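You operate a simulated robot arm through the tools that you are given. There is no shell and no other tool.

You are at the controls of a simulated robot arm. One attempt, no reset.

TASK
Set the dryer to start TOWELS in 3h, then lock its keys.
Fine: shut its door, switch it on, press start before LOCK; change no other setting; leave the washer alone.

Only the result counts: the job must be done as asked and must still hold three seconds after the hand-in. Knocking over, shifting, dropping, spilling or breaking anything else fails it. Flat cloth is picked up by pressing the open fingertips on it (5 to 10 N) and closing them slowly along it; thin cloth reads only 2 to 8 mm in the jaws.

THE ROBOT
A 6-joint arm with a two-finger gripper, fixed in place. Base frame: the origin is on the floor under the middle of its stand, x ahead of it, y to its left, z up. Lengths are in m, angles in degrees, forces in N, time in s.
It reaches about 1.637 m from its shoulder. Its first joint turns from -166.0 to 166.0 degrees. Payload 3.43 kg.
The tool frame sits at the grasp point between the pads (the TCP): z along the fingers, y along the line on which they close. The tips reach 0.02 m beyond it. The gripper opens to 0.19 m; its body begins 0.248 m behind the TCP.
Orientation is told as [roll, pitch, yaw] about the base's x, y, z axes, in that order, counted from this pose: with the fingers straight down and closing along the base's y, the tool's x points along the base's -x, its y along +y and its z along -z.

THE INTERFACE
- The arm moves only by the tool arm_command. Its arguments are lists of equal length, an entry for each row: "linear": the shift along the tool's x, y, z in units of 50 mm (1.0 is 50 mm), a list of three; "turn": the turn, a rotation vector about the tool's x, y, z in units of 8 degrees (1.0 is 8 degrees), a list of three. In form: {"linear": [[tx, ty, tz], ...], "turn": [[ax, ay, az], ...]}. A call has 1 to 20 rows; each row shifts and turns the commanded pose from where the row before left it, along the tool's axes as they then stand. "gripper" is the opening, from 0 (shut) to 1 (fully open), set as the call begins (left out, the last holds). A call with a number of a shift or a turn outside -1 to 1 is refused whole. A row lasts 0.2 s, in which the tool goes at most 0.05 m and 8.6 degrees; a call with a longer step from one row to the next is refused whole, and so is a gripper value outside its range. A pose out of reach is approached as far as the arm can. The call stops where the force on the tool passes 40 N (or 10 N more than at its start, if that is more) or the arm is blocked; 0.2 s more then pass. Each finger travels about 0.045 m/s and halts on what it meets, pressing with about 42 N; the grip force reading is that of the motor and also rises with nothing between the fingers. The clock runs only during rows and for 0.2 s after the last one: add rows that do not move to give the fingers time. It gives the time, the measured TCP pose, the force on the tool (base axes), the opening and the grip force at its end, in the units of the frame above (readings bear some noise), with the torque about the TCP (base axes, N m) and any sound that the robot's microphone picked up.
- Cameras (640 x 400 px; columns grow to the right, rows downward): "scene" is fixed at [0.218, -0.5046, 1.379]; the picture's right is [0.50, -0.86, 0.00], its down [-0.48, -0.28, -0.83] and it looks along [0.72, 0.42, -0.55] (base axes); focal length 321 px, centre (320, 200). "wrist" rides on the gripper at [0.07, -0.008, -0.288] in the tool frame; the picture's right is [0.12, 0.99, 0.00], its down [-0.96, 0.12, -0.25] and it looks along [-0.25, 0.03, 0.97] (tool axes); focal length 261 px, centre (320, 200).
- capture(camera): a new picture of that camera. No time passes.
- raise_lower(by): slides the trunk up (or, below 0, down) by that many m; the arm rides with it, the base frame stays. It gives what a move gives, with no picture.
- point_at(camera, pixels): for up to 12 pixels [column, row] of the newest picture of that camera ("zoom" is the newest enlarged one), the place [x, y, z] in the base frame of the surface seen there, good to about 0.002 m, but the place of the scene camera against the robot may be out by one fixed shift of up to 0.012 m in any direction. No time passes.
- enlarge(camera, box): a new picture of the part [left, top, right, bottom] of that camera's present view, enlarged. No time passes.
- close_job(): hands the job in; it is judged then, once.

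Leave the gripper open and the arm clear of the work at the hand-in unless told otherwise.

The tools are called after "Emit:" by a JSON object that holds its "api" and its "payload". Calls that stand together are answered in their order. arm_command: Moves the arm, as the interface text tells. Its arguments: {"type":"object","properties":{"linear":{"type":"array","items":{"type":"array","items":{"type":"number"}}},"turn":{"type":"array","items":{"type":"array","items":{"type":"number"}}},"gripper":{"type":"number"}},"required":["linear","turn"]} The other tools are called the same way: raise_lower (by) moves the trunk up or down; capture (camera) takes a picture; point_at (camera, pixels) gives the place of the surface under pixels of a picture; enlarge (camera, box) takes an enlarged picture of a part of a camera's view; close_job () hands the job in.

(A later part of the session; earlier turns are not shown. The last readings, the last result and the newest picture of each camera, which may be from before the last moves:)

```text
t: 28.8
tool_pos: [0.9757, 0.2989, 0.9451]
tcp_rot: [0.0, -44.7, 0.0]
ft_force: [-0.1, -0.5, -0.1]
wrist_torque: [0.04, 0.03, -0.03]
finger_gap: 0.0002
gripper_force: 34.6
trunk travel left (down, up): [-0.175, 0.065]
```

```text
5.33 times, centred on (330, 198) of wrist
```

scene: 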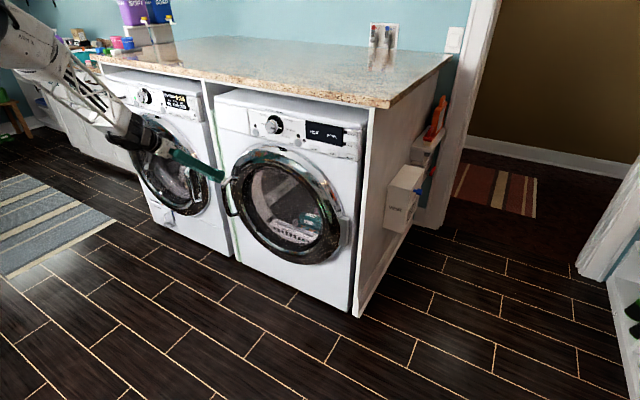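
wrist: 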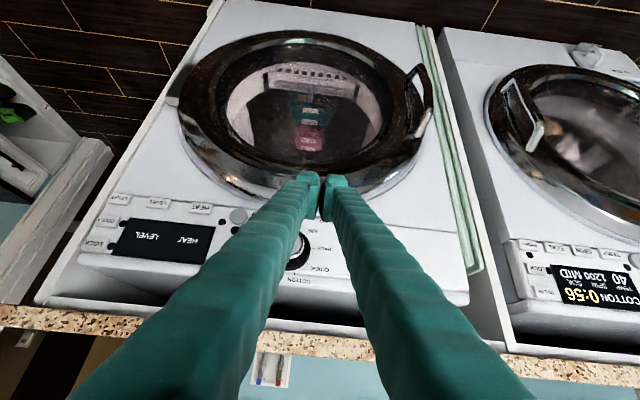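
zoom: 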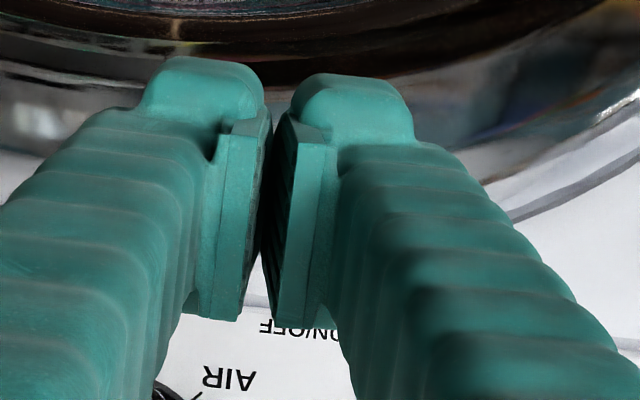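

The keys stand about 6 mm proud of the panel (face x≈1.1725), and ON/OFF is near (1.172, 0.364, 0.890). I'll bring the closed fingertips in front of ON/OFF, still about 30 mm short, and check the alignment in the scene camera.

Emit:
{"api": "arm_command", "payload": {"linear": [[-0.3605, 0.325, 0.693], [-0.3605, 0.325, 0.693], [-0.3605, 0.325, 0.693], [-0.3605, 0.325, 0.693], [0, 0, 0]], "turn": [[0, 0, 0], [0, 0, 0], [0, 0, 0], [0, 0, 0], [0, 0, 0]]}}

Emit:
{"api": "capture", "payload": {"camera": "scene"}}

Emit:
{"api": "enlarge", "payload": {"camera": "scene", "box": [210, 90, 370, 190]}}

Emit:
{"api": "capture", "payload": {"camera": "wrist"}}

```text
t: 30.0
tool_pos: [1.1285, 0.3602, 0.8981]
tcp_rot: [0.0, -44.7, 0.0]
ft_force: [0.3, -0.5, 0.3]
wrist_torque: [-0.02, -0.08, 0.0]
finger_gap: 0.0
gripper_force: 34.6
trunk travel left (down, up): [-0.175, 0.065]
```

```text
taken
```

scene: 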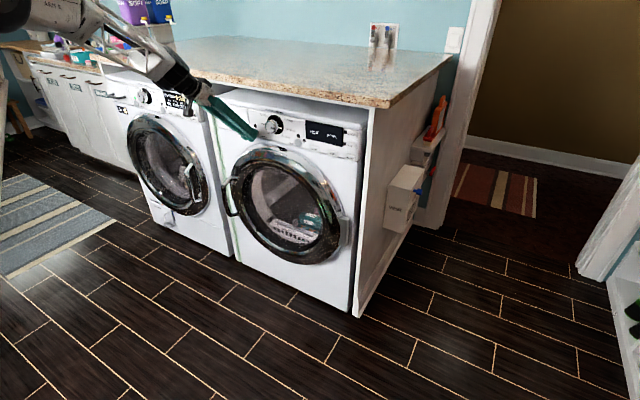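

```text
4.00 times, centred on (290, 140) of scene
```

zoom: 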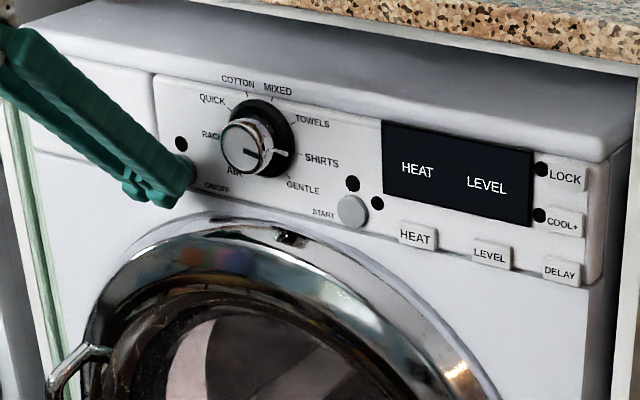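

```text
taken
```

wrist: 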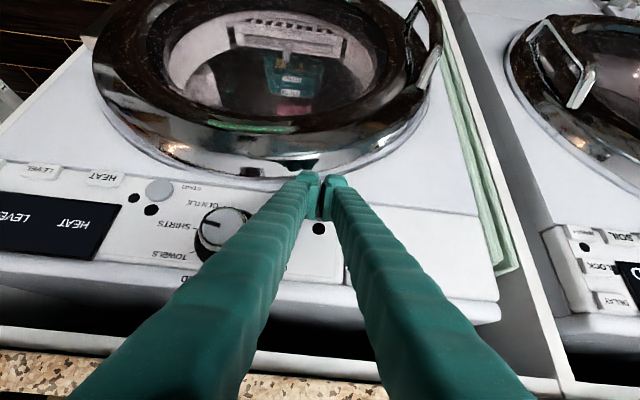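

The fingertips are lined up just in front of ON/OFF. I'll press slowly in +x with 4 mm then 3 mm steps, letting the force limit stop it.

Emit:
{"api": "arm_command", "payload": {"linear": [[-0.085, 0.02, 0.085], [-0.0566, 0.02, 0.0566], [-0.0566, 0, 0.0566], [-0.0566, 0, 0.0566], [-0.0566, 0, 0.0566], [-0.0424, 0, 0.0424], [-0.0424, 0, 0.0424], [0, 0, 0]], "turn": [[0, 0, 0], [0, 0, 0], [0, 0, 0], [0, 0, 0], [0, 0, 0], [0, 0, 0], [0, 0, 0], [0, 0, 0]]}}

Emit:
{"api": "enlarge", "payload": {"camera": "scene", "box": [210, 90, 370, 190]}}

```text
t: 31.8
tool_pos: [1.1535, 0.3642, 0.8977]
tcp_rot: [0.0, -44.7, 0.1]
ft_force: [-19.8, 0.2, 1.0]
wrist_torque: [-0.03, -0.01, 0.01]
finger_gap: 0.0062
gripper_force: 34.7
trunk travel left (down, up): [-0.175, 0.065]
heard: click
```

```text
4.00 times, centred on (290, 140) of scene
```

zoom: 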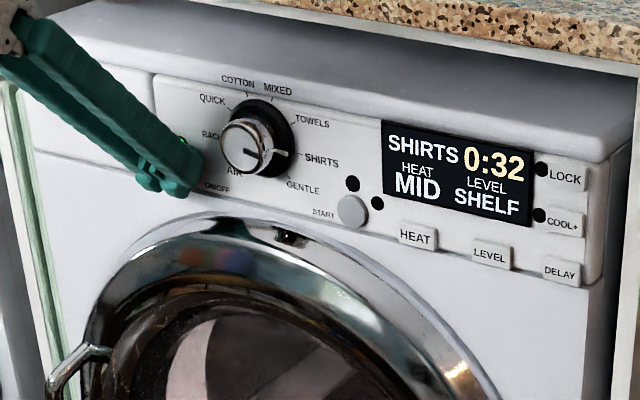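

A click was heard and the display now reads SHIRTS 0:32, HEAT MID, LEVEL SHELF, so the dryer is on. I'll back straight off the button and look at the panel.

Emit:
{"api": "arm_command", "payload": {"linear": [[0.495, 0, -0.495], [0.495, 0, -0.495], [0.495, 0, -0.495], [0.495, 0, -0.495], [0, 0, 0]], "turn": [[0, 0, 0], [0, 0, 0], [0, 0, 0], [0, 0, 0], [0, 0, 0]]}}

Emit:
{"api": "enlarge", "payload": {"camera": "scene", "box": [210, 90, 370, 190]}}

```text
t: 33.0
tool_pos: [1.0143, 0.3652, 0.9012]
tcp_rot: [0.2, -44.7, -0.1]
ft_force: [-0.8, 0.6, -0.6]
wrist_torque: [0.04, -0.01, -0.01]
finger_gap: 0.0001
gripper_force: 34.6
trunk travel left (down, up): [-0.175, 0.065]
```

```text
4.00 times, centred on (290, 140) of scene
```

zoom: 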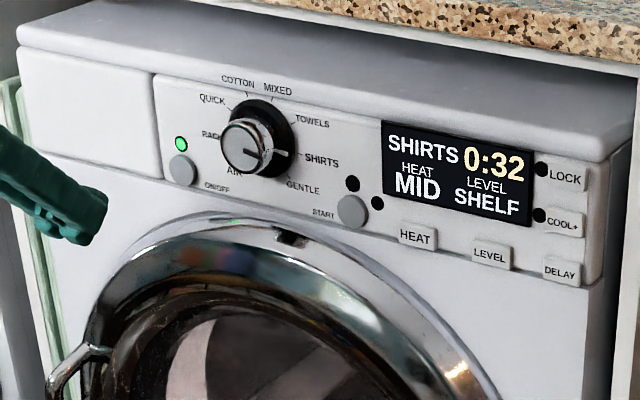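

The green ON light is lit. Now I'll level the fingers to horizontal (-45° about tool y) while opening them halfway, to prepare for gripping the knob.

Emit:
{"api": "arm_command", "payload": {"linear": [[0, 0, 0], [0, 0, 0], [0, 0, 0], [0, 0, 0], [0, 0, 0], [0, 0, 0], [0, -0.65, 0], [0, -0.65, 0], [0, -0.65, 0], [0, 0, 0]], "turn": [[0, -1, 0], [0, -1, 0], [0, -1, 0], [0, -1, 0], [0, -1, 0], [0, -0.66, 0], [0, 0, 0], [0, 0, 0], [0, 0, 0], [0, 0, 0]], "gripper": 0.52}}

Emit:
{"api": "capture", "payload": {"camera": "wrist"}}

Emit:
{"api": "enlarge", "payload": {"camera": "wrist", "box": [240, 60, 400, 220]}}

```text
t: 35.2
tool_pos: [1.0148, 0.2651, 0.8991]
tcp_rot: [68.2, -89.9, -68.1]
ft_force: [-0.3, 0.4, 0.3]
wrist_torque: [-0.01, 0.01, 0.03]
finger_gap: 0.0985
gripper_force: 0.0
trunk travel left (down, up): [-0.175, 0.065]
```

```text
taken
```

wrist: 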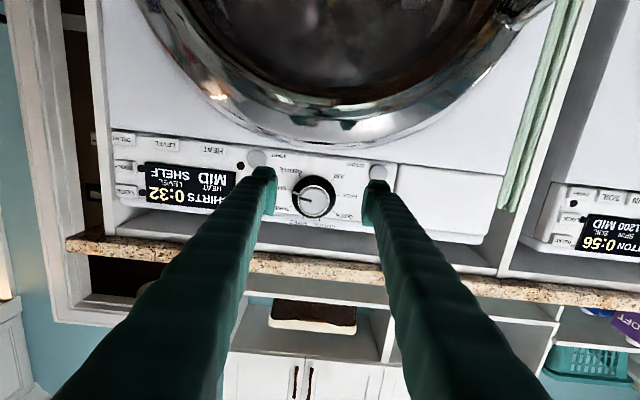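

```text
2.50 times, centred on (320, 140) of wrist
```

zoom: 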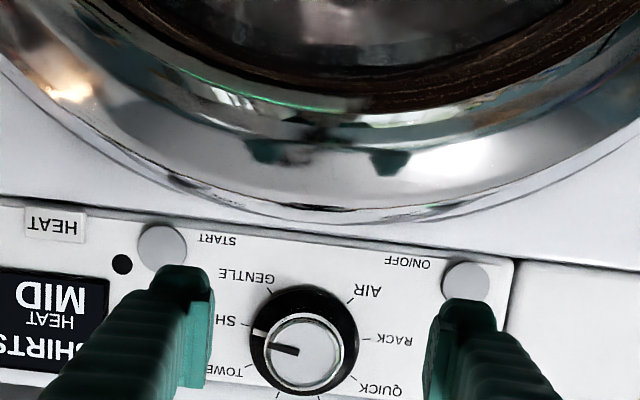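

The knob is framed between the fingers at about (314,199). I'll measure its cap centre, its edges and the panel around it.

Emit:
{"api": "point_at", "payload": {"camera": "wrist", "pixels": [[312.8, 200.8], [302, 200.8], [326, 200.5], [313, 188], [313, 213], [294.5, 195], [333, 196], [314, 175.5], [345, 185], [285, 180], [257, 157], [379, 172]]}}

Emit:
{"api": "enlarge", "payload": {"camera": "wrist", "box": [280, 165, 350, 225]}}

```text
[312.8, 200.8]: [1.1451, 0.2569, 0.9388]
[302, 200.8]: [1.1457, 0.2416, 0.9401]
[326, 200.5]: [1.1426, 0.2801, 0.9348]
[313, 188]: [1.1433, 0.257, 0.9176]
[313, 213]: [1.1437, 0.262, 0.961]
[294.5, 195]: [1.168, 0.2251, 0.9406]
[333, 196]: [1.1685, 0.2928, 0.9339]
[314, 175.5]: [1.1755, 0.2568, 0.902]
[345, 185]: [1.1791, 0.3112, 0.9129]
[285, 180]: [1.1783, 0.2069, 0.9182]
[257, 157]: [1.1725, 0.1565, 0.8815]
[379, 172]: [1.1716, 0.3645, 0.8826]
```

```text
6.67 times, centred on (315, 195) of wrist
```

zoom: 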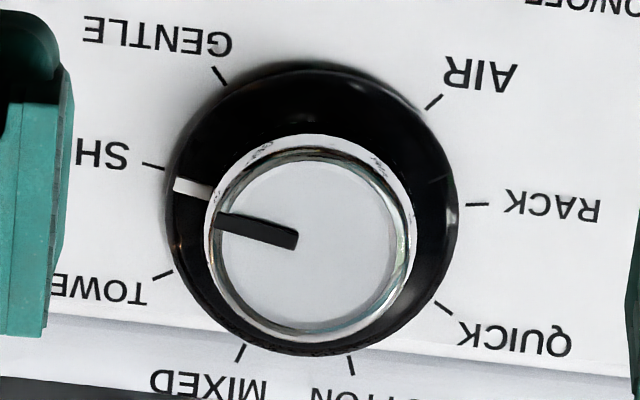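

The knob cap is centred at y≈0.2595, z≈0.939, about 50 mm in diameter, with its face at x≈1.144 and the dial ring at x≈1.168. I'll centre the open fingers on it and advance, stopping a little short for a check.

Emit:
{"api": "arm_command", "payload": {"linear": [[-0.8, -0.11, 0], [0, 0, 0.7], [0, 0, 0.7], [0, 0, 0.6], [0, 0, 0.4], [0, 0, 0]], "turn": [[0, 0, 0], [0, 0, 0], [0, 0, 0], [0, 0, 0], [0, 0, 0], [0, 0, 0]]}}

Emit:
{"api": "capture", "payload": {"camera": "wrist"}}

Emit:
{"api": "enlarge", "payload": {"camera": "wrist", "box": [240, 120, 400, 240]}}

Emit:
{"api": "enlarge", "payload": {"camera": "scene", "box": [210, 90, 370, 190]}}

```text
t: 36.6
tool_pos: [1.1329, 0.2606, 0.9411]
tcp_rot: [43.9, -90.1, -43.9]
ft_force: [0.0, 0.4, -0.2]
wrist_torque: [-0.03, -0.03, 0.01]
finger_gap: 0.0988
gripper_force: 0.1
trunk travel left (down, up): [-0.175, 0.065]
```

```text
taken
```

wrist: 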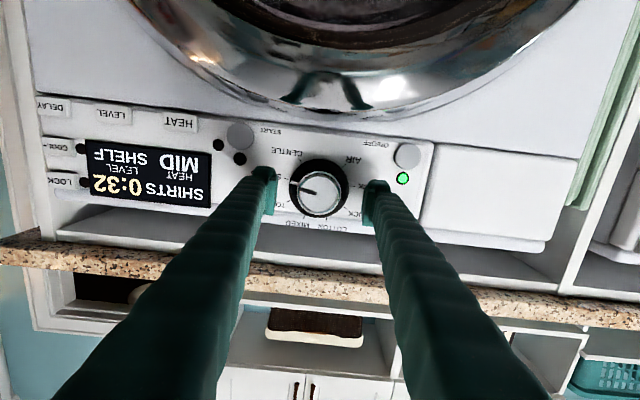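

```text
3.33 times, centred on (320, 180) of wrist
```

zoom: 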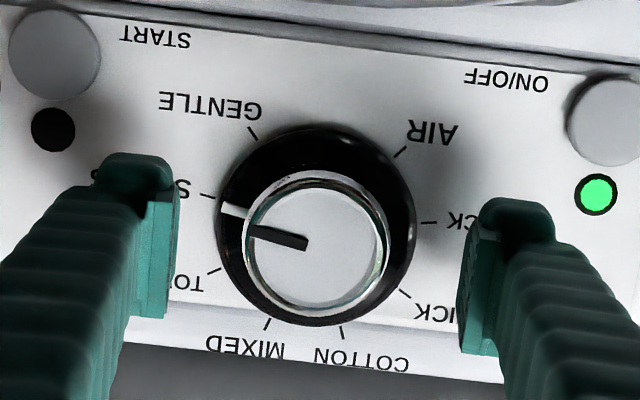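

```text
4.00 times, centred on (290, 140) of scene
```

zoom: 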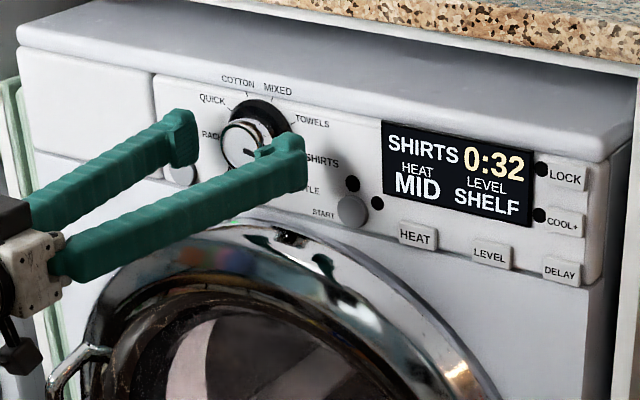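

The fingers straddle the knob evenly. I'll advance 10 mm so the pads overlap the cap (tips at x≈1.163, short of the ring at 1.168), then close on it.

Emit:
{"api": "arm_command", "payload": {"linear": [[0.02, -0.02, 0.2], [0, 0, 0]], "turn": [[0, 0, 0], [0, 0, 0]]}}

Emit:
{"api": "arm_command", "payload": {"linear": [[0, 0, 0], [0, 0, 0], [0, 0, 0], [0, 0, 0], [0, 0, 0]], "turn": [[0, 0, 0], [0, 0, 0], [0, 0, 0], [0, 0, 0], [0, 0, 0]], "gripper": 0.2}}

Emit:
{"api": "capture", "payload": {"camera": "wrist"}}

Emit:
{"api": "enlarge", "payload": {"camera": "wrist", "box": [240, 120, 400, 240]}}

```text
t: 37.2
tool_pos: [1.1423, 0.2582, 0.9393]
tcp_rot: [55.7, -90.0, -55.8]
ft_force: [-0.6, 0.5, 0.3]
wrist_torque: [0.02, -0.02, 0.03]
finger_gap: 0.0989
gripper_force: 0.0
trunk travel left (down, up): [-0.175, 0.065]
```

```text
t: 38.4
tool_pos: [1.1426, 0.2587, 0.9382]
tcp_rot: [50.3, -89.9, -50.2]
ft_force: [-0.5, -1.0, 0.1]
wrist_torque: [-0.02, 0.03, -0.02]
finger_gap: 0.0499
gripper_force: 45.3
trunk travel left (down, up): [-0.175, 0.065]
```

```text
taken
```

wrist: 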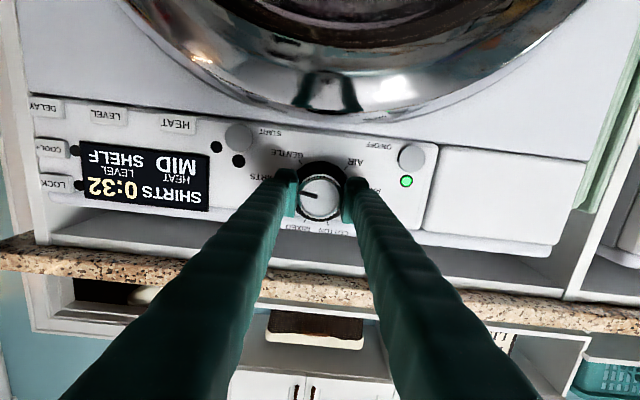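

```text
3.33 times, centred on (320, 180) of wrist
```

zoom: 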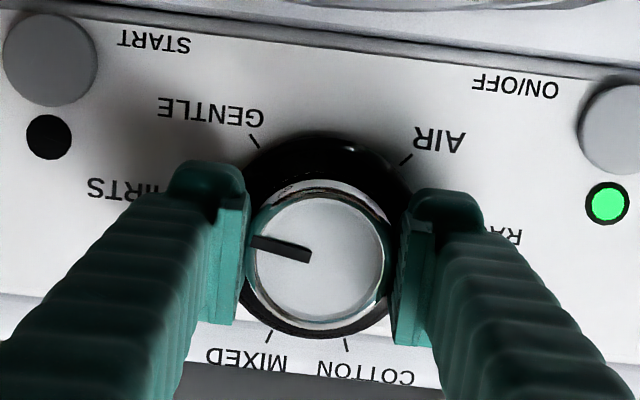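

The pads hold the cap (gap 0.050 m). I'll turn the tool -40° about its own z axis (counter-clockwise from the front), taking the knob one position up from SHIRTS to TOWELS.

Emit:
{"api": "arm_command", "payload": {"linear": [[0, 0, 0], [0, 0, 0], [0, 0, 0], [0, 0, 0], [0, 0, 0], [0, 0, 0], [0, 0, 0], [0, 0, 0], [0, 0, 0]], "turn": [[0, 0, -0.625], [0, 0, -0.625], [0, 0, -0.625], [0, 0, -0.625], [0, 0, -0.625], [0, 0, -0.625], [0, 0, -0.625], [0, 0, -0.625], [0, 0, 0]]}}

Emit:
{"api": "enlarge", "payload": {"camera": "scene", "box": [210, 90, 370, 190]}}

Emit:
{"api": "capture", "payload": {"camera": "wrist"}}

```text
t: 39.6
tool_pos: [1.1427, 0.2585, 0.938]
tcp_rot: [-89.8, -65.4, 89.7]
ft_force: [-19.3, -4.5, 0.2]
wrist_torque: [-0.01, -0.33, -0.02]
finger_gap: 0.0499
gripper_force: 45.0
trunk travel left (down, up): [-0.175, 0.065]
stopped in row 6: the force on the tool passed its limit at 41 N (the readings are from after the stop); the commanded pose is now the measured one
```

```text
4.00 times, centred on (290, 140) of scene
```

zoom: 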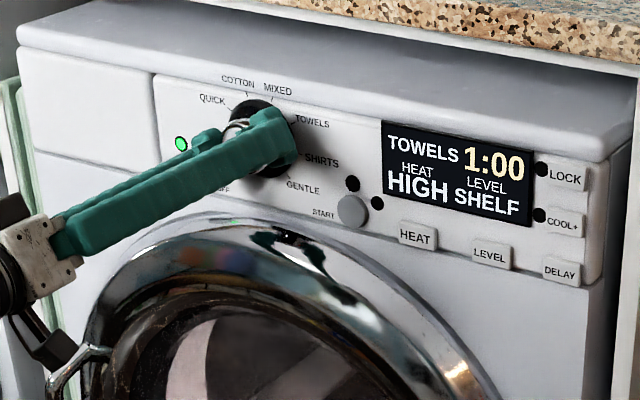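

```text
taken
```

wrist: 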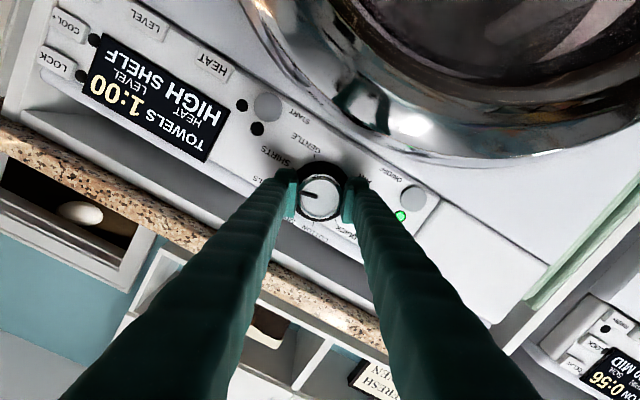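

The display already reads TOWELS 1:00, HEAT HIGH, LEVEL SHELF, but the move stopped at 41 N after 25° with the tool pressing in +x. I'll ease back 1.5 mm and finish the turn gently, so the pointer sits fully on TOWELS.

Emit:
{"api": "arm_command", "payload": {"linear": [[0, 0, -0.03], [0, 0, 0], [0, 0, 0], [0, 0, 0], [0, 0, 0], [0, 0, 0]], "turn": [[0, 0, 0], [0, 0, -0.4], [0, 0, -0.4], [0, 0, -0.4], [0, 0, -0.4], [0, 0, 0]]}}

Emit:
{"api": "enlarge", "payload": {"camera": "scene", "box": [210, 90, 370, 190]}}

Emit:
{"api": "enlarge", "payload": {"camera": "wrist", "box": [240, 120, 400, 240]}}

```text
t: 41.0
tool_pos: [1.1436, 0.2584, 0.9388]
tcp_rot: [-89.9, -52.3, 89.9]
ft_force: [16.8, -0.1, 8.4]
wrist_torque: [0.01, -0.05, -0.03]
finger_gap: 0.0501
gripper_force: 45.0
trunk travel left (down, up): [-0.175, 0.065]
```

```text
4.00 times, centred on (290, 140) of scene
```

zoom: 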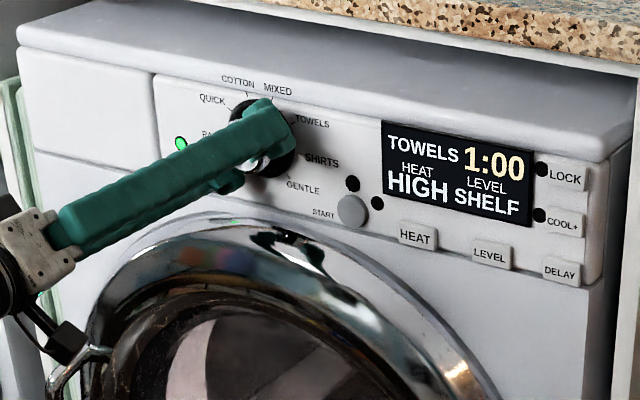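

```text
3.33 times, centred on (320, 180) of wrist
```

zoom: 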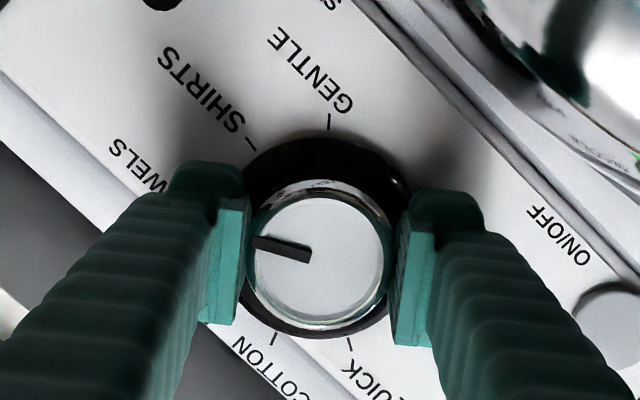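

The knob has turned 38°, the pointer is in line with TOWELS, and the display still shows TOWELS 1:00. I'll release the knob by opening the fingers in place.

Emit:
{"api": "arm_command", "payload": {"linear": [[0, 0, 0], [0, 0, 0], [0, 0, 0], [0, 0, 0]], "turn": [[0, 0, 0], [0, 0, 0], [0, 0, 0], [0, 0, 0]], "gripper": 0.45}}

Emit:
{"api": "arm_command", "payload": {"linear": [[0, 0, -0.4], [0, 0, -0.8], [0, 0, -0.8], [0, 0, -0.8], [0, 0, 0]], "turn": [[0, 0, 0], [0, 0, 0], [0, 0, 0], [0, 0, 0], [0, 0, 0]]}}

Emit:
{"api": "enlarge", "payload": {"camera": "scene", "box": [210, 90, 370, 190]}}

Emit:
{"api": "capture", "payload": {"camera": "wrist"}}

```text
t: 42.0
tool_pos: [1.1425, 0.2591, 0.938]
tcp_rot: [-89.8, -52.3, 90.0]
ft_force: [0.1, -0.3, 0.4]
wrist_torque: [0.01, 0.01, 0.02]
finger_gap: 0.0854
gripper_force: 0.0
trunk travel left (down, up): [-0.175, 0.065]
```

```text
t: 43.2
tool_pos: [1.001, 0.2583, 0.9361]
tcp_rot: [-89.8, -52.5, 89.8]
ft_force: [0.6, -0.8, 0.3]
wrist_torque: [0.01, 0.02, -0.01]
finger_gap: 0.0855
gripper_force: 0.1
trunk travel left (down, up): [-0.175, 0.065]
```

```text
4.00 times, centred on (290, 140) of scene
```

zoom: 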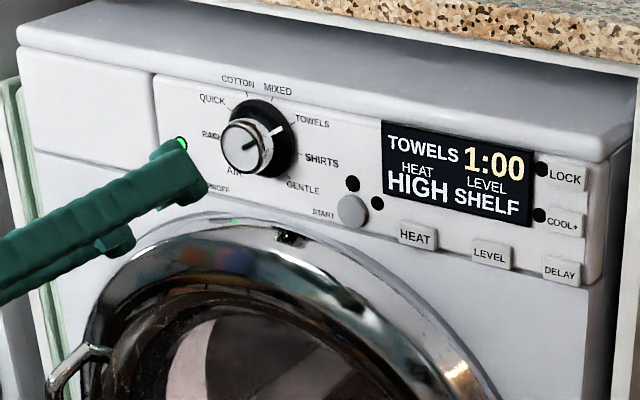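

```text
taken
```

wrist: 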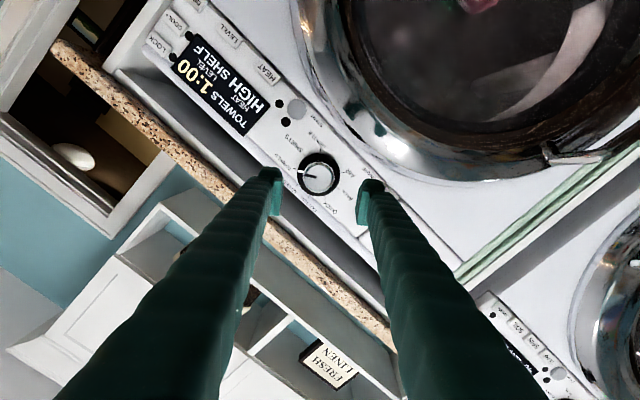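

The dryer shows TOWELS 1:00 and the arm is clear of the knob. Next is DELAY at (1.173,-0.064,0.883): I'll undo the roll, pitch back to 45° down and close the fingers.

Emit:
{"api": "arm_command", "payload": {"linear": [[0, 0, 0], [0, 0, 0], [0, 0, 0], [0, 0, 0], [0, 0, 0], [0, 0, 0], [0, 0, 0], [0, 0, 0], [0, 0, 0], [0, 0, 0], [0, 0, 0], [0, 0, 0]], "turn": [[0, 0, 0.94], [0, 0, 0.94], [0, 0, 0.94], [0, 0, 0.94], [0, 0, 0.94], [0, 0.94, 0], [0, 0.94, 0], [0, 0.94, 0], [0, 0.94, 0], [0, 0.94, 0], [0, 0.94, 0], [0, 0, 0]], "gripper": 0}}

```text
t: 45.8
tool_pos: [1.0044, 0.2572, 0.9402]
tcp_rot: [-1.4, -45.3, 1.7]
ft_force: [-1.6, 0.9, -1.1]
wrist_torque: [-0.17, -0.5, -0.23]
finger_gap: 0.0001
gripper_force: 34.4
trunk travel left (down, up): [-0.175, 0.065]
```

The pose is back to 45° down with the fingers closed. I'll carry the tool to about 40 mm in front of DELAY (y≈-0.065, z≈0.891).

Emit:
{"api": "arm_command", "payload": {"linear": [[-0.1085, -0.8055, 0.2825], [-0.1085, -0.8055, 0.2825], [-0.1085, -0.8055, 0.2825], [-0.1085, -0.8055, 0.2825], [-0.1085, -0.8055, 0.2825], [-0.1085, -0.8055, 0.2825], [-0.1085, -0.8055, 0.2825], [-0.1085, -0.8055, 0.2825], [0, 0, 0], [0, 0, 0]], "turn": [[0, 0, 0], [0, 0, 0], [0, 0, 0], [0, 0, 0], [0, 0, 0], [0, 0, 0], [0, 0, 0], [0, 0, 0], [0, 0, 0], [0, 0, 0]]}}

Emit:
{"api": "capture", "payload": {"camera": "wrist"}}

Emit:
{"api": "capture", "payload": {"camera": "scene"}}

Emit:
{"api": "enlarge", "payload": {"camera": "scene", "box": [250, 90, 410, 190]}}

```text
t: 48.0
tool_pos: [1.1023, -0.0508, 0.8889]
tcp_rot: [-10.2, -47.0, 8.8]
ft_force: [0.2, 0.0, 0.0]
wrist_torque: [0.02, 0.0, -0.03]
finger_gap: 0.0001
gripper_force: 33.8
out of reach, approached as far as the arm can: row 6, 7, 8
trunk travel left (down, up): [-0.175, 0.065]
```

```text
taken
```

wrist: 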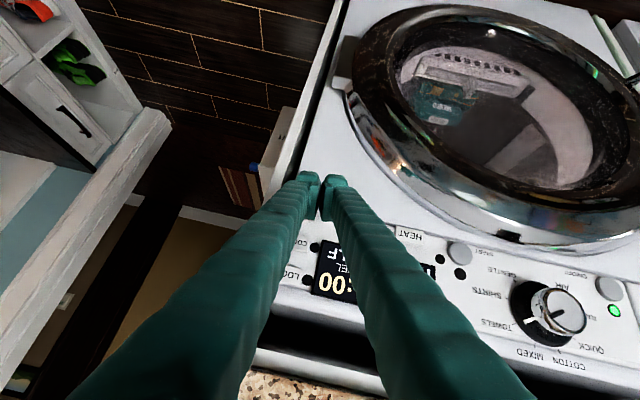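

```text
taken
```

scene: 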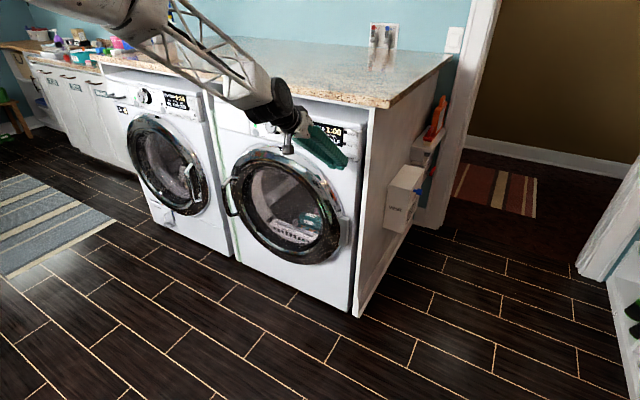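

```text
4.00 times, centred on (330, 140) of scene
```

zoom: 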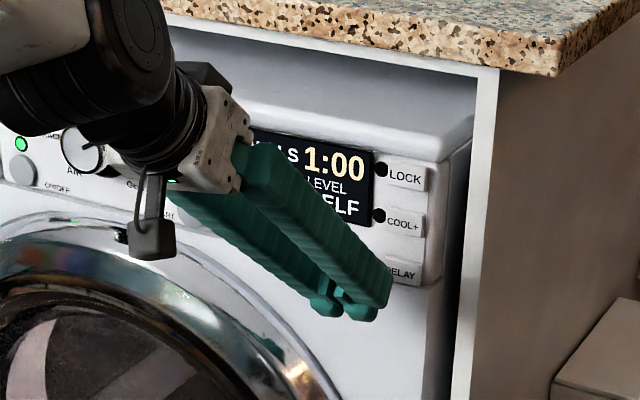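

The arm couldn't hold the 45° pose here (the forearm and tool are nearly in line), so the tool tilted (roll -10°, yaw 9°). A level tool should be easier, so I'll back off 40 mm and rotate to fingers pointing straight along +x with no roll.

Emit:
{"api": "arm_command", "payload": {"linear": [[0.54, 0.018, -0.59], [0, 0, 0], [0, 0, 0], [0, 0, 0], [0, 0, 0], [0, 0, 0], [0, 0, 0], [0, 0, 0]], "turn": [[0, 0, 0], [-0.0277, -0.8835, 0.1477], [-0.0277, -0.8835, 0.1477], [-0.0277, -0.8835, 0.1477], [-0.0277, -0.8835, 0.1477], [-0.0277, -0.8835, 0.1477], [-0.0277, -0.8835, 0.1477], [0, 0, 0]]}}

Emit:
{"api": "capture", "payload": {"camera": "wrist"}}

Emit:
{"api": "capture", "payload": {"camera": "scene"}}

```text
t: 49.8
tool_pos: [1.0443, -0.1133, 0.8737]
tcp_rot: [-19.4, -55.4, 9.9]
ft_force: [0.0, 0.5, 0.7]
wrist_torque: [-0.05, 0.02, 0.01]
finger_gap: 0.0001
gripper_force: 34.3
out of reach, approached as far as the arm can: row 2, 3, 4, 5, 6, 7
trunk travel left (down, up): [-0.175, 0.065]
```

```text
taken
```

wrist: 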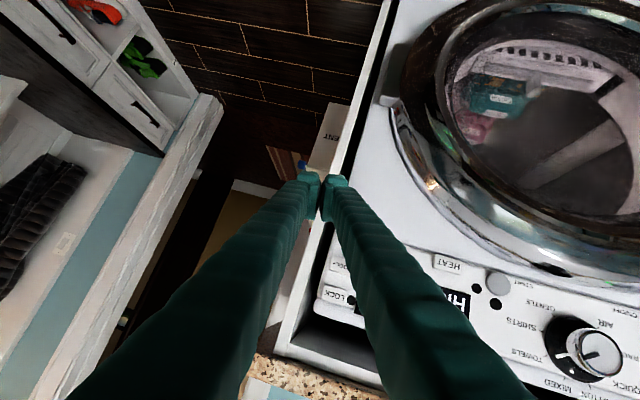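

```text
taken
```

scene: 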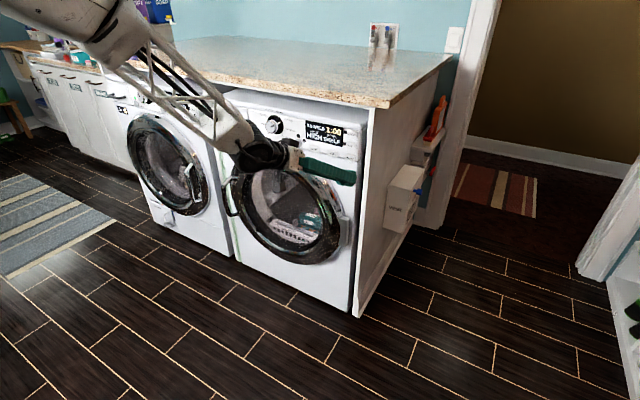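

The arm is stuck near a wrist singularity and the tool has tilted further. I'll move back to the open area around (0.98, 0.15, 0.96) where level poses worked before, keeping this orientation.

Emit:
{"api": "arm_command", "payload": {"linear": [[-0.2197, 0.768, -0.493], [-0.2197, 0.768, -0.493], [-0.2197, 0.768, -0.493], [-0.2197, 0.768, -0.493], [-0.2197, 0.768, -0.493], [-0.2197, 0.768, -0.493], [0, 0, 0]], "turn": [[0, 0, 0], [0, 0, 0], [0, 0, 0], [0, 0, 0], [0, 0, 0], [0, 0, 0], [0, 0, 0]]}}

Emit:
{"api": "capture", "payload": {"camera": "scene"}}

```text
t: 51.4
tool_pos: [0.984, 0.1409, 0.9658]
tcp_rot: [-19.3, -55.3, 9.8]
ft_force: [0.0, 0.3, 0.6]
wrist_torque: [0.01, -0.02, 0.03]
finger_gap: 0.0
gripper_force: 34.6
trunk travel left (down, up): [-0.175, 0.065]
```

```text
taken
```

scene: 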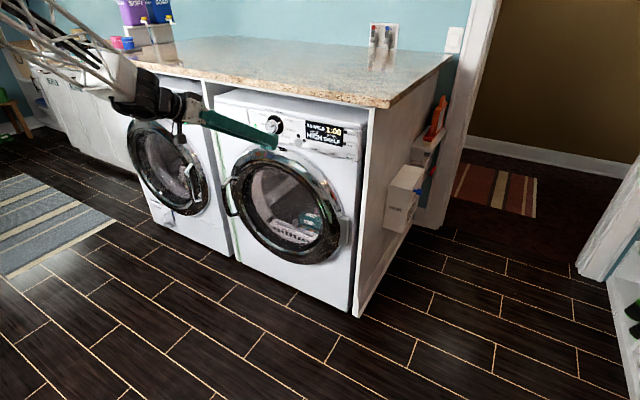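

The pose was reached with no trouble. Now I'll rotate here to a level, unrolled tool (fingers along +x).

Emit:
{"api": "arm_command", "payload": {"linear": [[0, 0, 0], [0, 0, 0], [0, 0, 0], [0, 0, 0], [0, 0, 0], [0, 0, 0]], "turn": [[-0.2303, -0.838, 0.2194], [-0.2303, -0.838, 0.2194], [-0.2303, -0.838, 0.2194], [-0.2303, -0.838, 0.2194], [-0.2303, -0.838, 0.2194], [0, 0, 0]]}}

Emit:
{"api": "capture", "payload": {"camera": "scene"}}

Emit:
{"api": "capture", "payload": {"camera": "wrist"}}

```text
t: 52.8
tool_pos: [0.9844, 0.1459, 0.9634]
tcp_rot: [67.4, -89.8, -67.2]
ft_force: [-0.3, 0.4, 0.7]
wrist_torque: [0.04, 0.0, 0.03]
finger_gap: 0.0001
gripper_force: 34.1
trunk travel left (down, up): [-0.175, 0.065]
```

```text
taken
```

scene: 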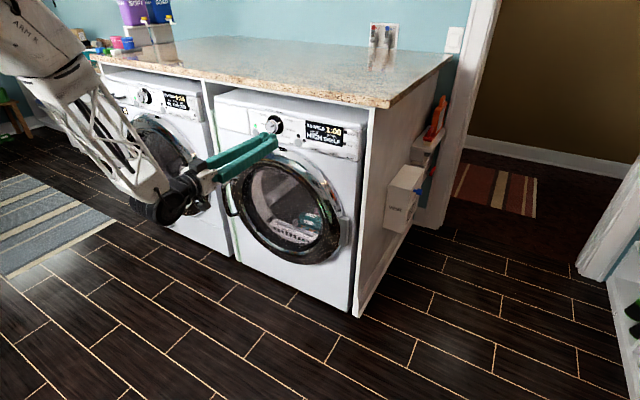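

```text
taken
```

wrist: 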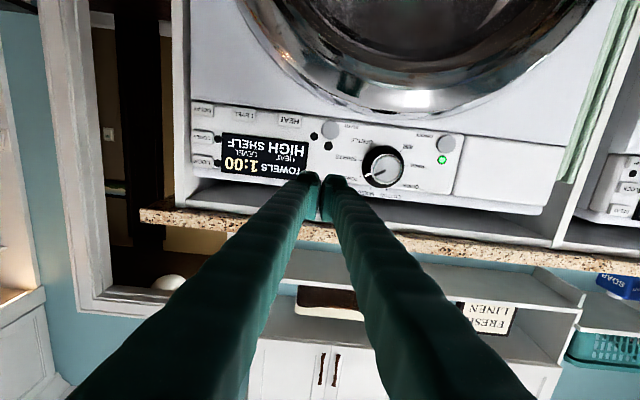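

The tool is level again, with no roll. I'll move it level towards DELAY: (1.10,-0.065,0.883).

Emit:
{"api": "arm_command", "payload": {"linear": [[0.267, -0.703, 0.387], [0.267, -0.703, 0.387], [0.267, -0.703, 0.387], [0.267, -0.703, 0.387], [0.267, -0.703, 0.387], [0.267, -0.703, 0.387], [0, 0, 0]], "turn": [[0, 0, 0], [0, 0, 0], [0, 0, 0], [0, 0, 0], [0, 0, 0], [0, 0, 0], [0, 0, 0]]}}

Emit:
{"api": "capture", "payload": {"camera": "wrist"}}

Emit:
{"api": "enlarge", "payload": {"camera": "scene", "box": [250, 90, 410, 190]}}

```text
t: 54.4
tool_pos: [1.1023, -0.0654, 0.882]
tcp_rot: [24.3, -89.9, -24.3]
ft_force: [-0.3, 0.7, 0.3]
wrist_torque: [0.01, 0.01, 0.03]
finger_gap: 0.0001
gripper_force: 34.4
trunk travel left (down, up): [-0.175, 0.065]
```

```text
taken
```

wrist: 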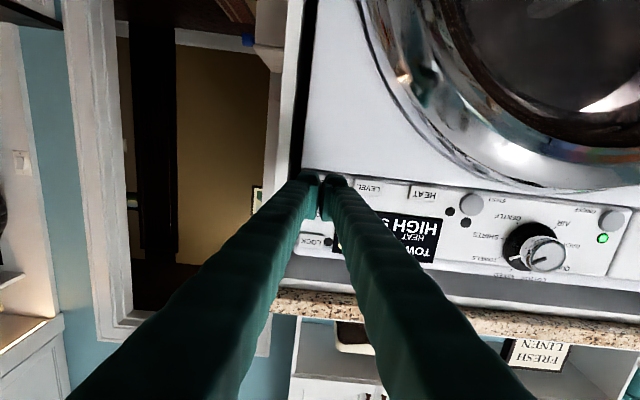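

```text
4.00 times, centred on (330, 140) of scene
```

zoom: 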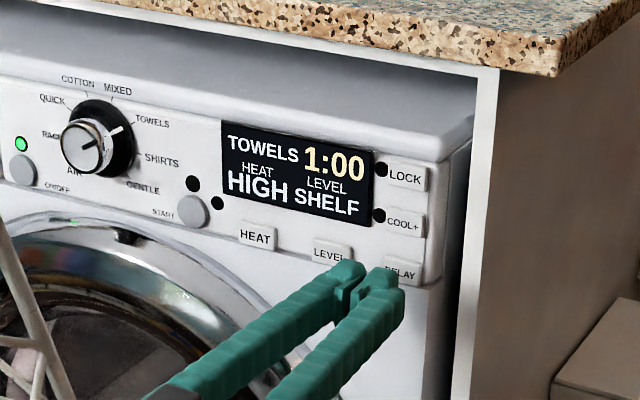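

The closed fingertips are level in front of DELAY, about 50 mm away. I'll press in with small final steps to TCP x≈1.158 and pull back in the same call, then read the display.

Emit:
{"api": "arm_command", "payload": {"linear": [[0, 0, 0.45], [0, 0, 0.42], [0, 0, 0.06], [0, 0, 0.06], [0, 0, 0.06], [0, 0, 0.06], [0, 0, -0.3], [0, 0, -0.3], [0, 0, 0]], "turn": [[0, 0, 0], [0, 0, 0], [0, 0, 0], [0, 0, 0], [0, 0, 0], [0, 0, 0], [0, 0, 0], [0, 0, 0], [0, 0, 0]]}}

Emit:
{"api": "enlarge", "payload": {"camera": "scene", "box": [250, 90, 410, 190]}}

```text
t: 56.4
tool_pos: [1.1283, -0.0663, 0.8832]
tcp_rot: [22.2, -89.9, -22.2]
ft_force: [0.6, 0.2, 1.3]
wrist_torque: [0.03, -0.03, -0.01]
finger_gap: 0.0
gripper_force: 34.1
trunk travel left (down, up): [-0.175, 0.065]
heard: click
```

```text
4.00 times, centred on (330, 140) of scene
```

zoom: 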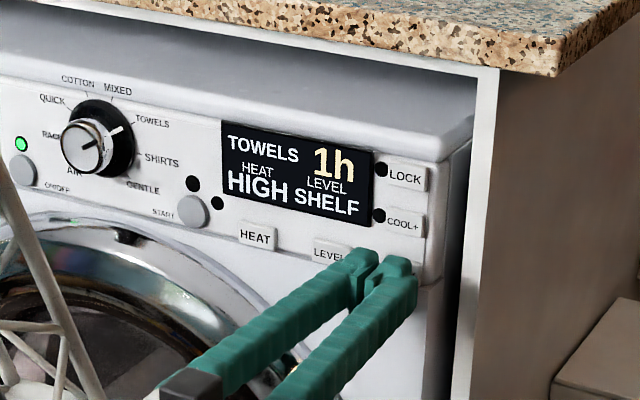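

One press, one click, and the display shows 1h. HEAT and LEVEL are unchanged. I'll press DELAY a second time the same way.

Emit:
{"api": "arm_command", "payload": {"linear": [[0, 0, 0.36], [0, 0, 0.06], [0, 0, 0.06], [0, 0, 0.06], [0, 0, 0.06], [0, 0, -0.3], [0, 0, -0.3], [0, 0, 0]], "turn": [[0, 0, 0], [0, 0, 0], [0, 0, 0], [0, 0, 0], [0, 0, 0], [0, 0, 0], [0, 0, 0], [0, 0, 0]]}}

Emit:
{"api": "enlarge", "payload": {"camera": "scene", "box": [250, 90, 410, 190]}}

```text
t: 58.2
tool_pos: [1.1268, -0.0638, 0.8823]
tcp_rot: [21.7, -89.9, -21.7]
ft_force: [0.6, 0.2, 0.3]
wrist_torque: [-0.01, -0.02, 0.03]
finger_gap: 0.0
gripper_force: 34.6
trunk travel left (down, up): [-0.175, 0.065]
heard: click
```

```text
4.00 times, centred on (330, 140) of scene
```

zoom: 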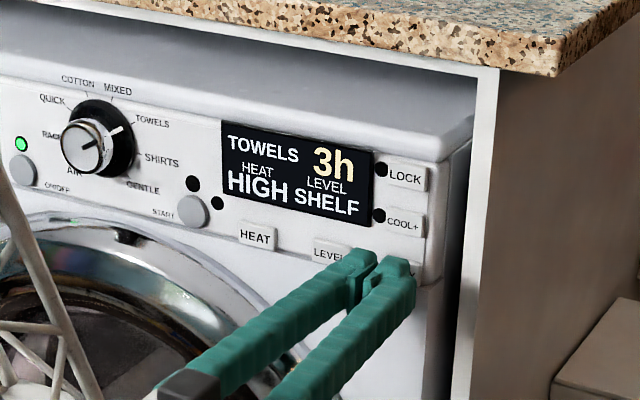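

After the second press the display seems to read 3h rather than 2h. I'll zoom in to be sure before doing anything else.

Emit:
{"api": "enlarge", "payload": {"camera": "scene", "box": [300, 115, 350, 148]}}

Emit:
{"api": "capture", "payload": {"camera": "wrist"}}

```text
12.12 times, centred on (325, 132) of scene
```

zoom: 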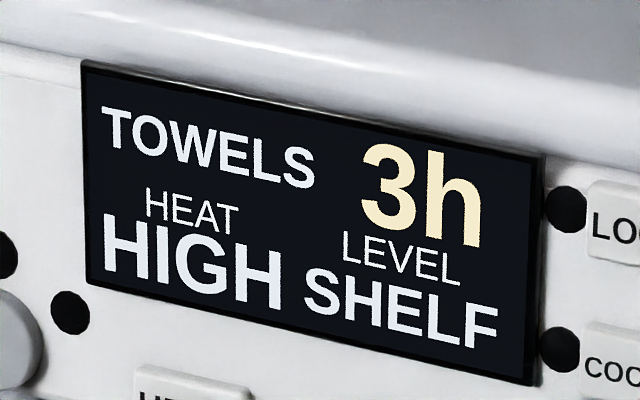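

```text
taken
```

wrist: 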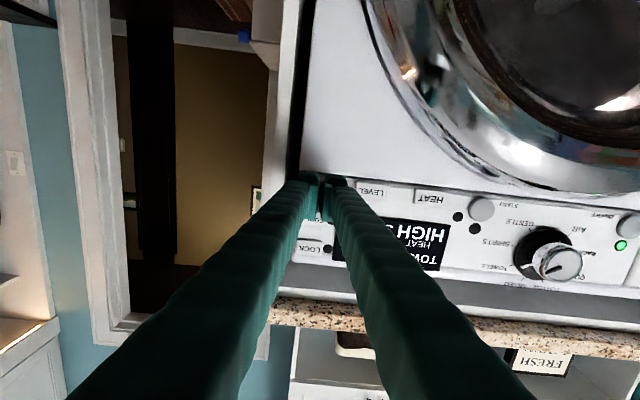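

It clearly reads TOWELS 3h, HEAT HIGH, LEVEL SHELF, so the delay steps are 1h then 3h and no further DELAY press is needed. I'll back off and move in front of START (y≈0.157, z≈0.89), staying 90 mm out, and check clearance to the top of the door ring.

Emit:
{"api": "arm_command", "payload": {"linear": [[0, 0, -0.8], [0, 0, -0.6], [-0.05, 0.884, 0], [-0.05, 0.884, 0], [-0.05, 0.884, 0], [-0.05, 0.884, 0], [-0.05, 0.884, 0], [0, 0, 0]], "turn": [[0, 0, 0], [0, 0, 0], [0, 0, 0], [0, 0, 0], [0, 0, 0], [0, 0, 0], [0, 0, 0], [0, 0, 0]]}}

Emit:
{"api": "capture", "payload": {"camera": "wrist"}}

Emit:
{"api": "enlarge", "payload": {"camera": "scene", "box": [210, 90, 370, 190]}}

Emit:
{"api": "enlarge", "payload": {"camera": "wrist", "box": [240, 100, 400, 200]}}

```text
t: 60.0
tool_pos: [1.052, 0.1565, 0.8958]
tcp_rot: [7.5, -90.0, -7.6]
ft_force: [0.3, 0.2, -0.4]
wrist_torque: [0.0, 0.01, 0.01]
finger_gap: 0.0
gripper_force: 34.2
trunk travel left (down, up): [-0.175, 0.065]
```

```text
taken
```

wrist: 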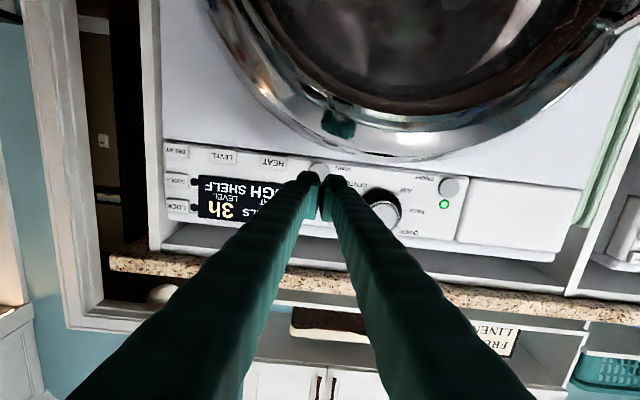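

```text
4.00 times, centred on (290, 140) of scene
```

zoom: 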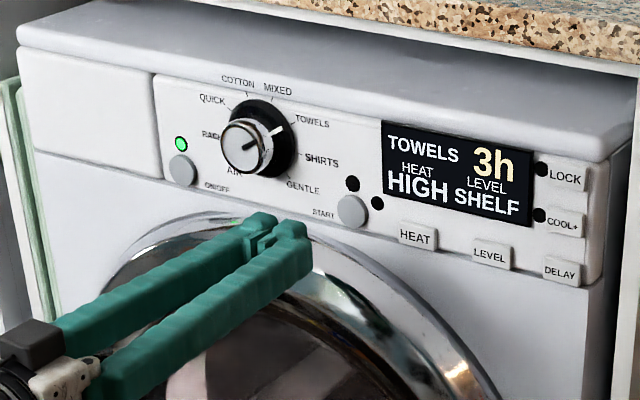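

```text
4.00 times, centred on (320, 150) of wrist
```

zoom: 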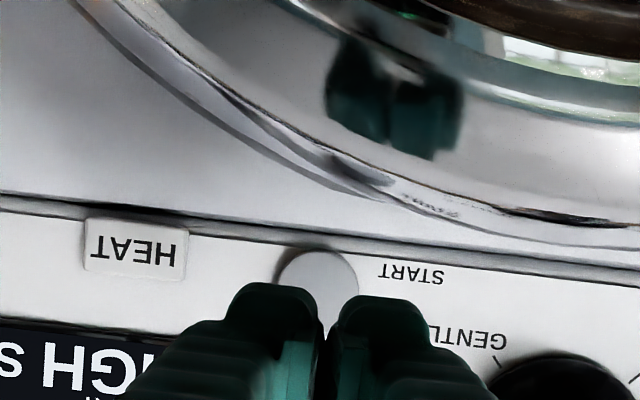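

START is visible just past the fingertips at (319.5,171), and the door ring's top edge is at about row 150. I'll measure both.

Emit:
{"api": "point_at", "payload": {"camera": "wrist", "pixels": [[319.5, 168], [312, 168], [327, 168], [319.5, 164.5], [330, 150], [345, 153], [320, 145], [312, 155], [305, 180], [335, 182], [319.5, 172]]}}

```text
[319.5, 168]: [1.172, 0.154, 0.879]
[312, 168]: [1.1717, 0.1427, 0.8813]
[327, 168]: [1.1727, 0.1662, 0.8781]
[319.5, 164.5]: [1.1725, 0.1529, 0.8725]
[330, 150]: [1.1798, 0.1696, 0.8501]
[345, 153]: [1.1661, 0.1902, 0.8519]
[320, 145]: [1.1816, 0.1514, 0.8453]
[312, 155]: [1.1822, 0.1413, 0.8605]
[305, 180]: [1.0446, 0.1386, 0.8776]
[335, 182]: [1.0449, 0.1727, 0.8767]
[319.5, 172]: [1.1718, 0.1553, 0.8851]
```

START spans z≈0.871–0.90 at y≈0.156. With the fingertips ±19 mm in height, the tool at z≈0.892 clears the ring top (0.852). I'll press START once with the same gentle stroke.

Emit:
{"api": "arm_command", "payload": {"linear": [[0.07, 0, 0.7], [0, 0, 0.7], [0, 0, 0.47], [0, 0, 0.06], [0, 0, 0.06], [0, 0, 0.06], [0, 0, 0.06], [0, 0, -0.3], [0, 0, -0.6], [0, 0, 0]], "turn": [[0, 0, 0], [0, 0, 0], [0, 0, 0], [0, 0, 0], [0, 0, 0], [0, 0, 0], [0, 0, 0], [0, 0, 0], [0, 0, 0], [0, 0, 0]]}}

Emit:
{"api": "enlarge", "payload": {"camera": "scene", "box": [210, 90, 370, 190]}}

```text
t: 62.2
tool_pos: [1.1162, 0.1579, 0.8902]
tcp_rot: [21.6, -89.9, -21.7]
ft_force: [-0.6, -0.1, 0.1]
wrist_torque: [-0.01, -0.02, 0.0]
finger_gap: 0.0001
gripper_force: 33.9
trunk travel left (down, up): [-0.175, 0.065]
heard: click
```

```text
4.00 times, centred on (290, 140) of scene
```

zoom: 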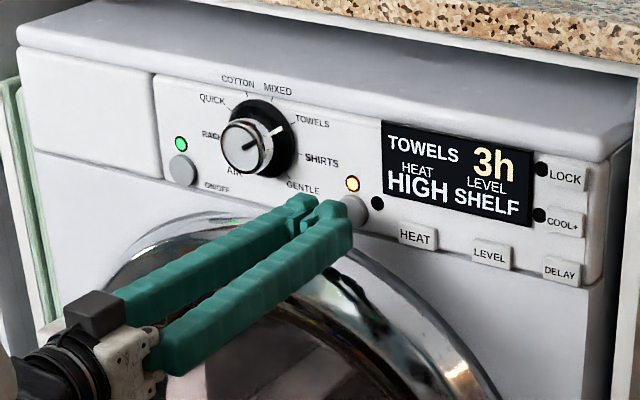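

A click, and the orange light by START came on, with the display at TOWELS 3h. Now for LOCK at (1.1726,-0.065,0.970): I'll back off and move level in front of it.

Emit:
{"api": "arm_command", "payload": {"linear": [[0, 0, -0.9], [-0.328, -0.892, 0], [-0.328, -0.892, 0], [-0.328, -0.892, 0], [-0.328, -0.892, 0], [-0.328, -0.892, 0], [0, 0, 0]], "turn": [[0, 0, 0], [0, 0, 0], [0, 0, 0], [0, 0, 0], [0, 0, 0], [0, 0, 0], [0, 0, 0]]}}

Emit:
{"api": "enlarge", "payload": {"camera": "scene", "box": [250, 90, 410, 190]}}

Emit:
{"api": "capture", "payload": {"camera": "wrist"}}

Emit:
{"api": "enlarge", "payload": {"camera": "wrist", "box": [240, 120, 400, 220]}}

```text
t: 63.8
tool_pos: [1.0733, -0.0645, 0.9734]
tcp_rot: [13.9, -90.0, -13.7]
ft_force: [1.6, 0.0, 0.0]
wrist_torque: [-0.02, 0.04, -0.02]
finger_gap: 0.0002
gripper_force: 34.1
trunk travel left (down, up): [-0.175, 0.065]
```

```text
4.00 times, centred on (330, 140) of scene
```

zoom: 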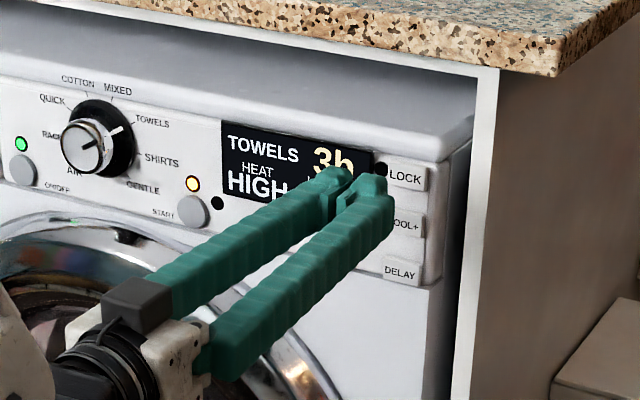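

```text
taken
```

wrist: 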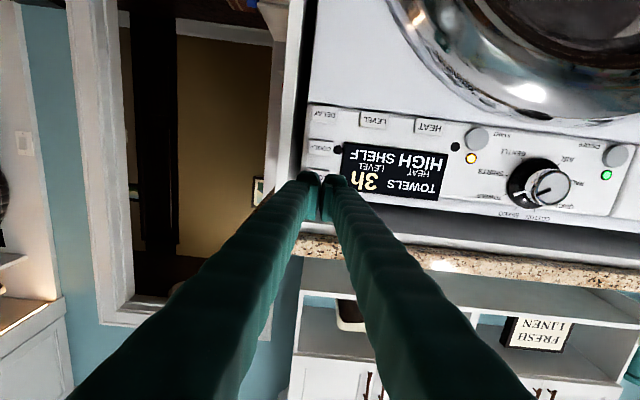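

```text
4.00 times, centred on (320, 170) of wrist
```

zoom: 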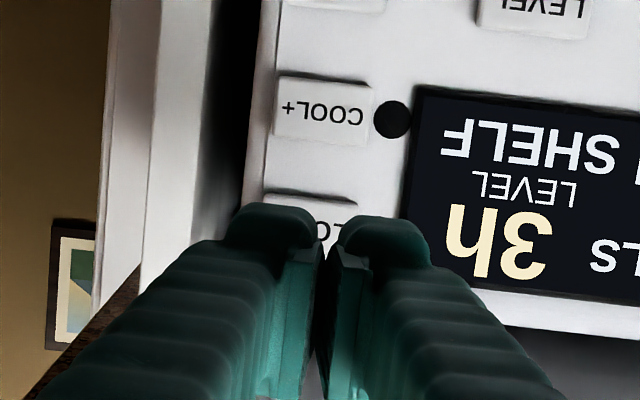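

The fingertips are on LOCK and clear of COOL+. I'll shift 8 mm further right to keep off the display edge, press LOCK with the same stroke, and check its light.

Emit:
{"api": "arm_command", "payload": {"linear": [[0, -0.16, 0.6], [0, 0, 0.7], [0, 0, 0.15], [0, 0, 0.06], [0, 0, 0.06], [0, 0, 0.06], [0, 0, 0.06], [0, 0, -0.3], [0, 0, -0.6], [0, 0, 0]], "turn": [[0, 0, 0], [0, 0, 0], [0, 0, 0], [0, 0, 0], [0, 0, 0], [0, 0, 0], [0, 0, 0], [0, 0, 0], [0, 0, 0], [0, 0, 0]]}}

Emit:
{"api": "enlarge", "payload": {"camera": "scene", "box": [250, 90, 410, 190]}}

Emit:
{"api": "capture", "payload": {"camera": "wrist"}}

```text
t: 66.0
tool_pos: [1.113, -0.0741, 0.9726]
tcp_rot: [19.6, -89.9, -19.6]
ft_force: [-0.1, -0.1, 0.2]
wrist_torque: [-0.03, -0.02, 0.0]
finger_gap: 0.0001
gripper_force: 34.5
trunk travel left (down, up): [-0.175, 0.065]
heard: click
```

```text
4.00 times, centred on (330, 140) of scene
```

zoom: 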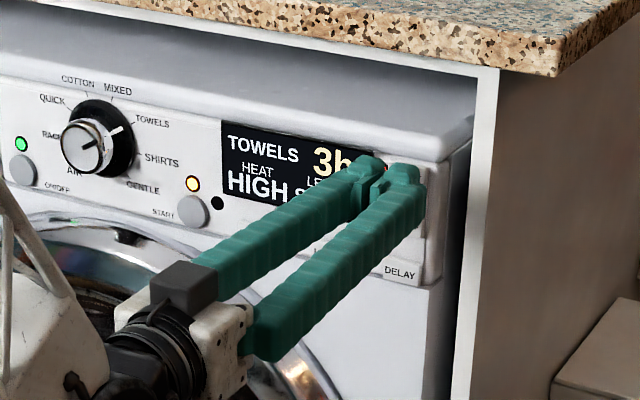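

```text
taken
```

wrist: 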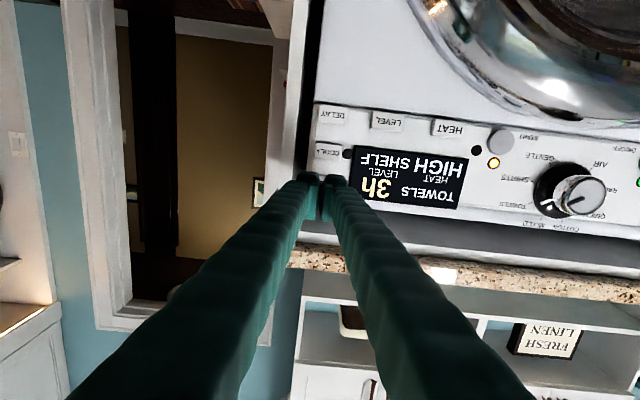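

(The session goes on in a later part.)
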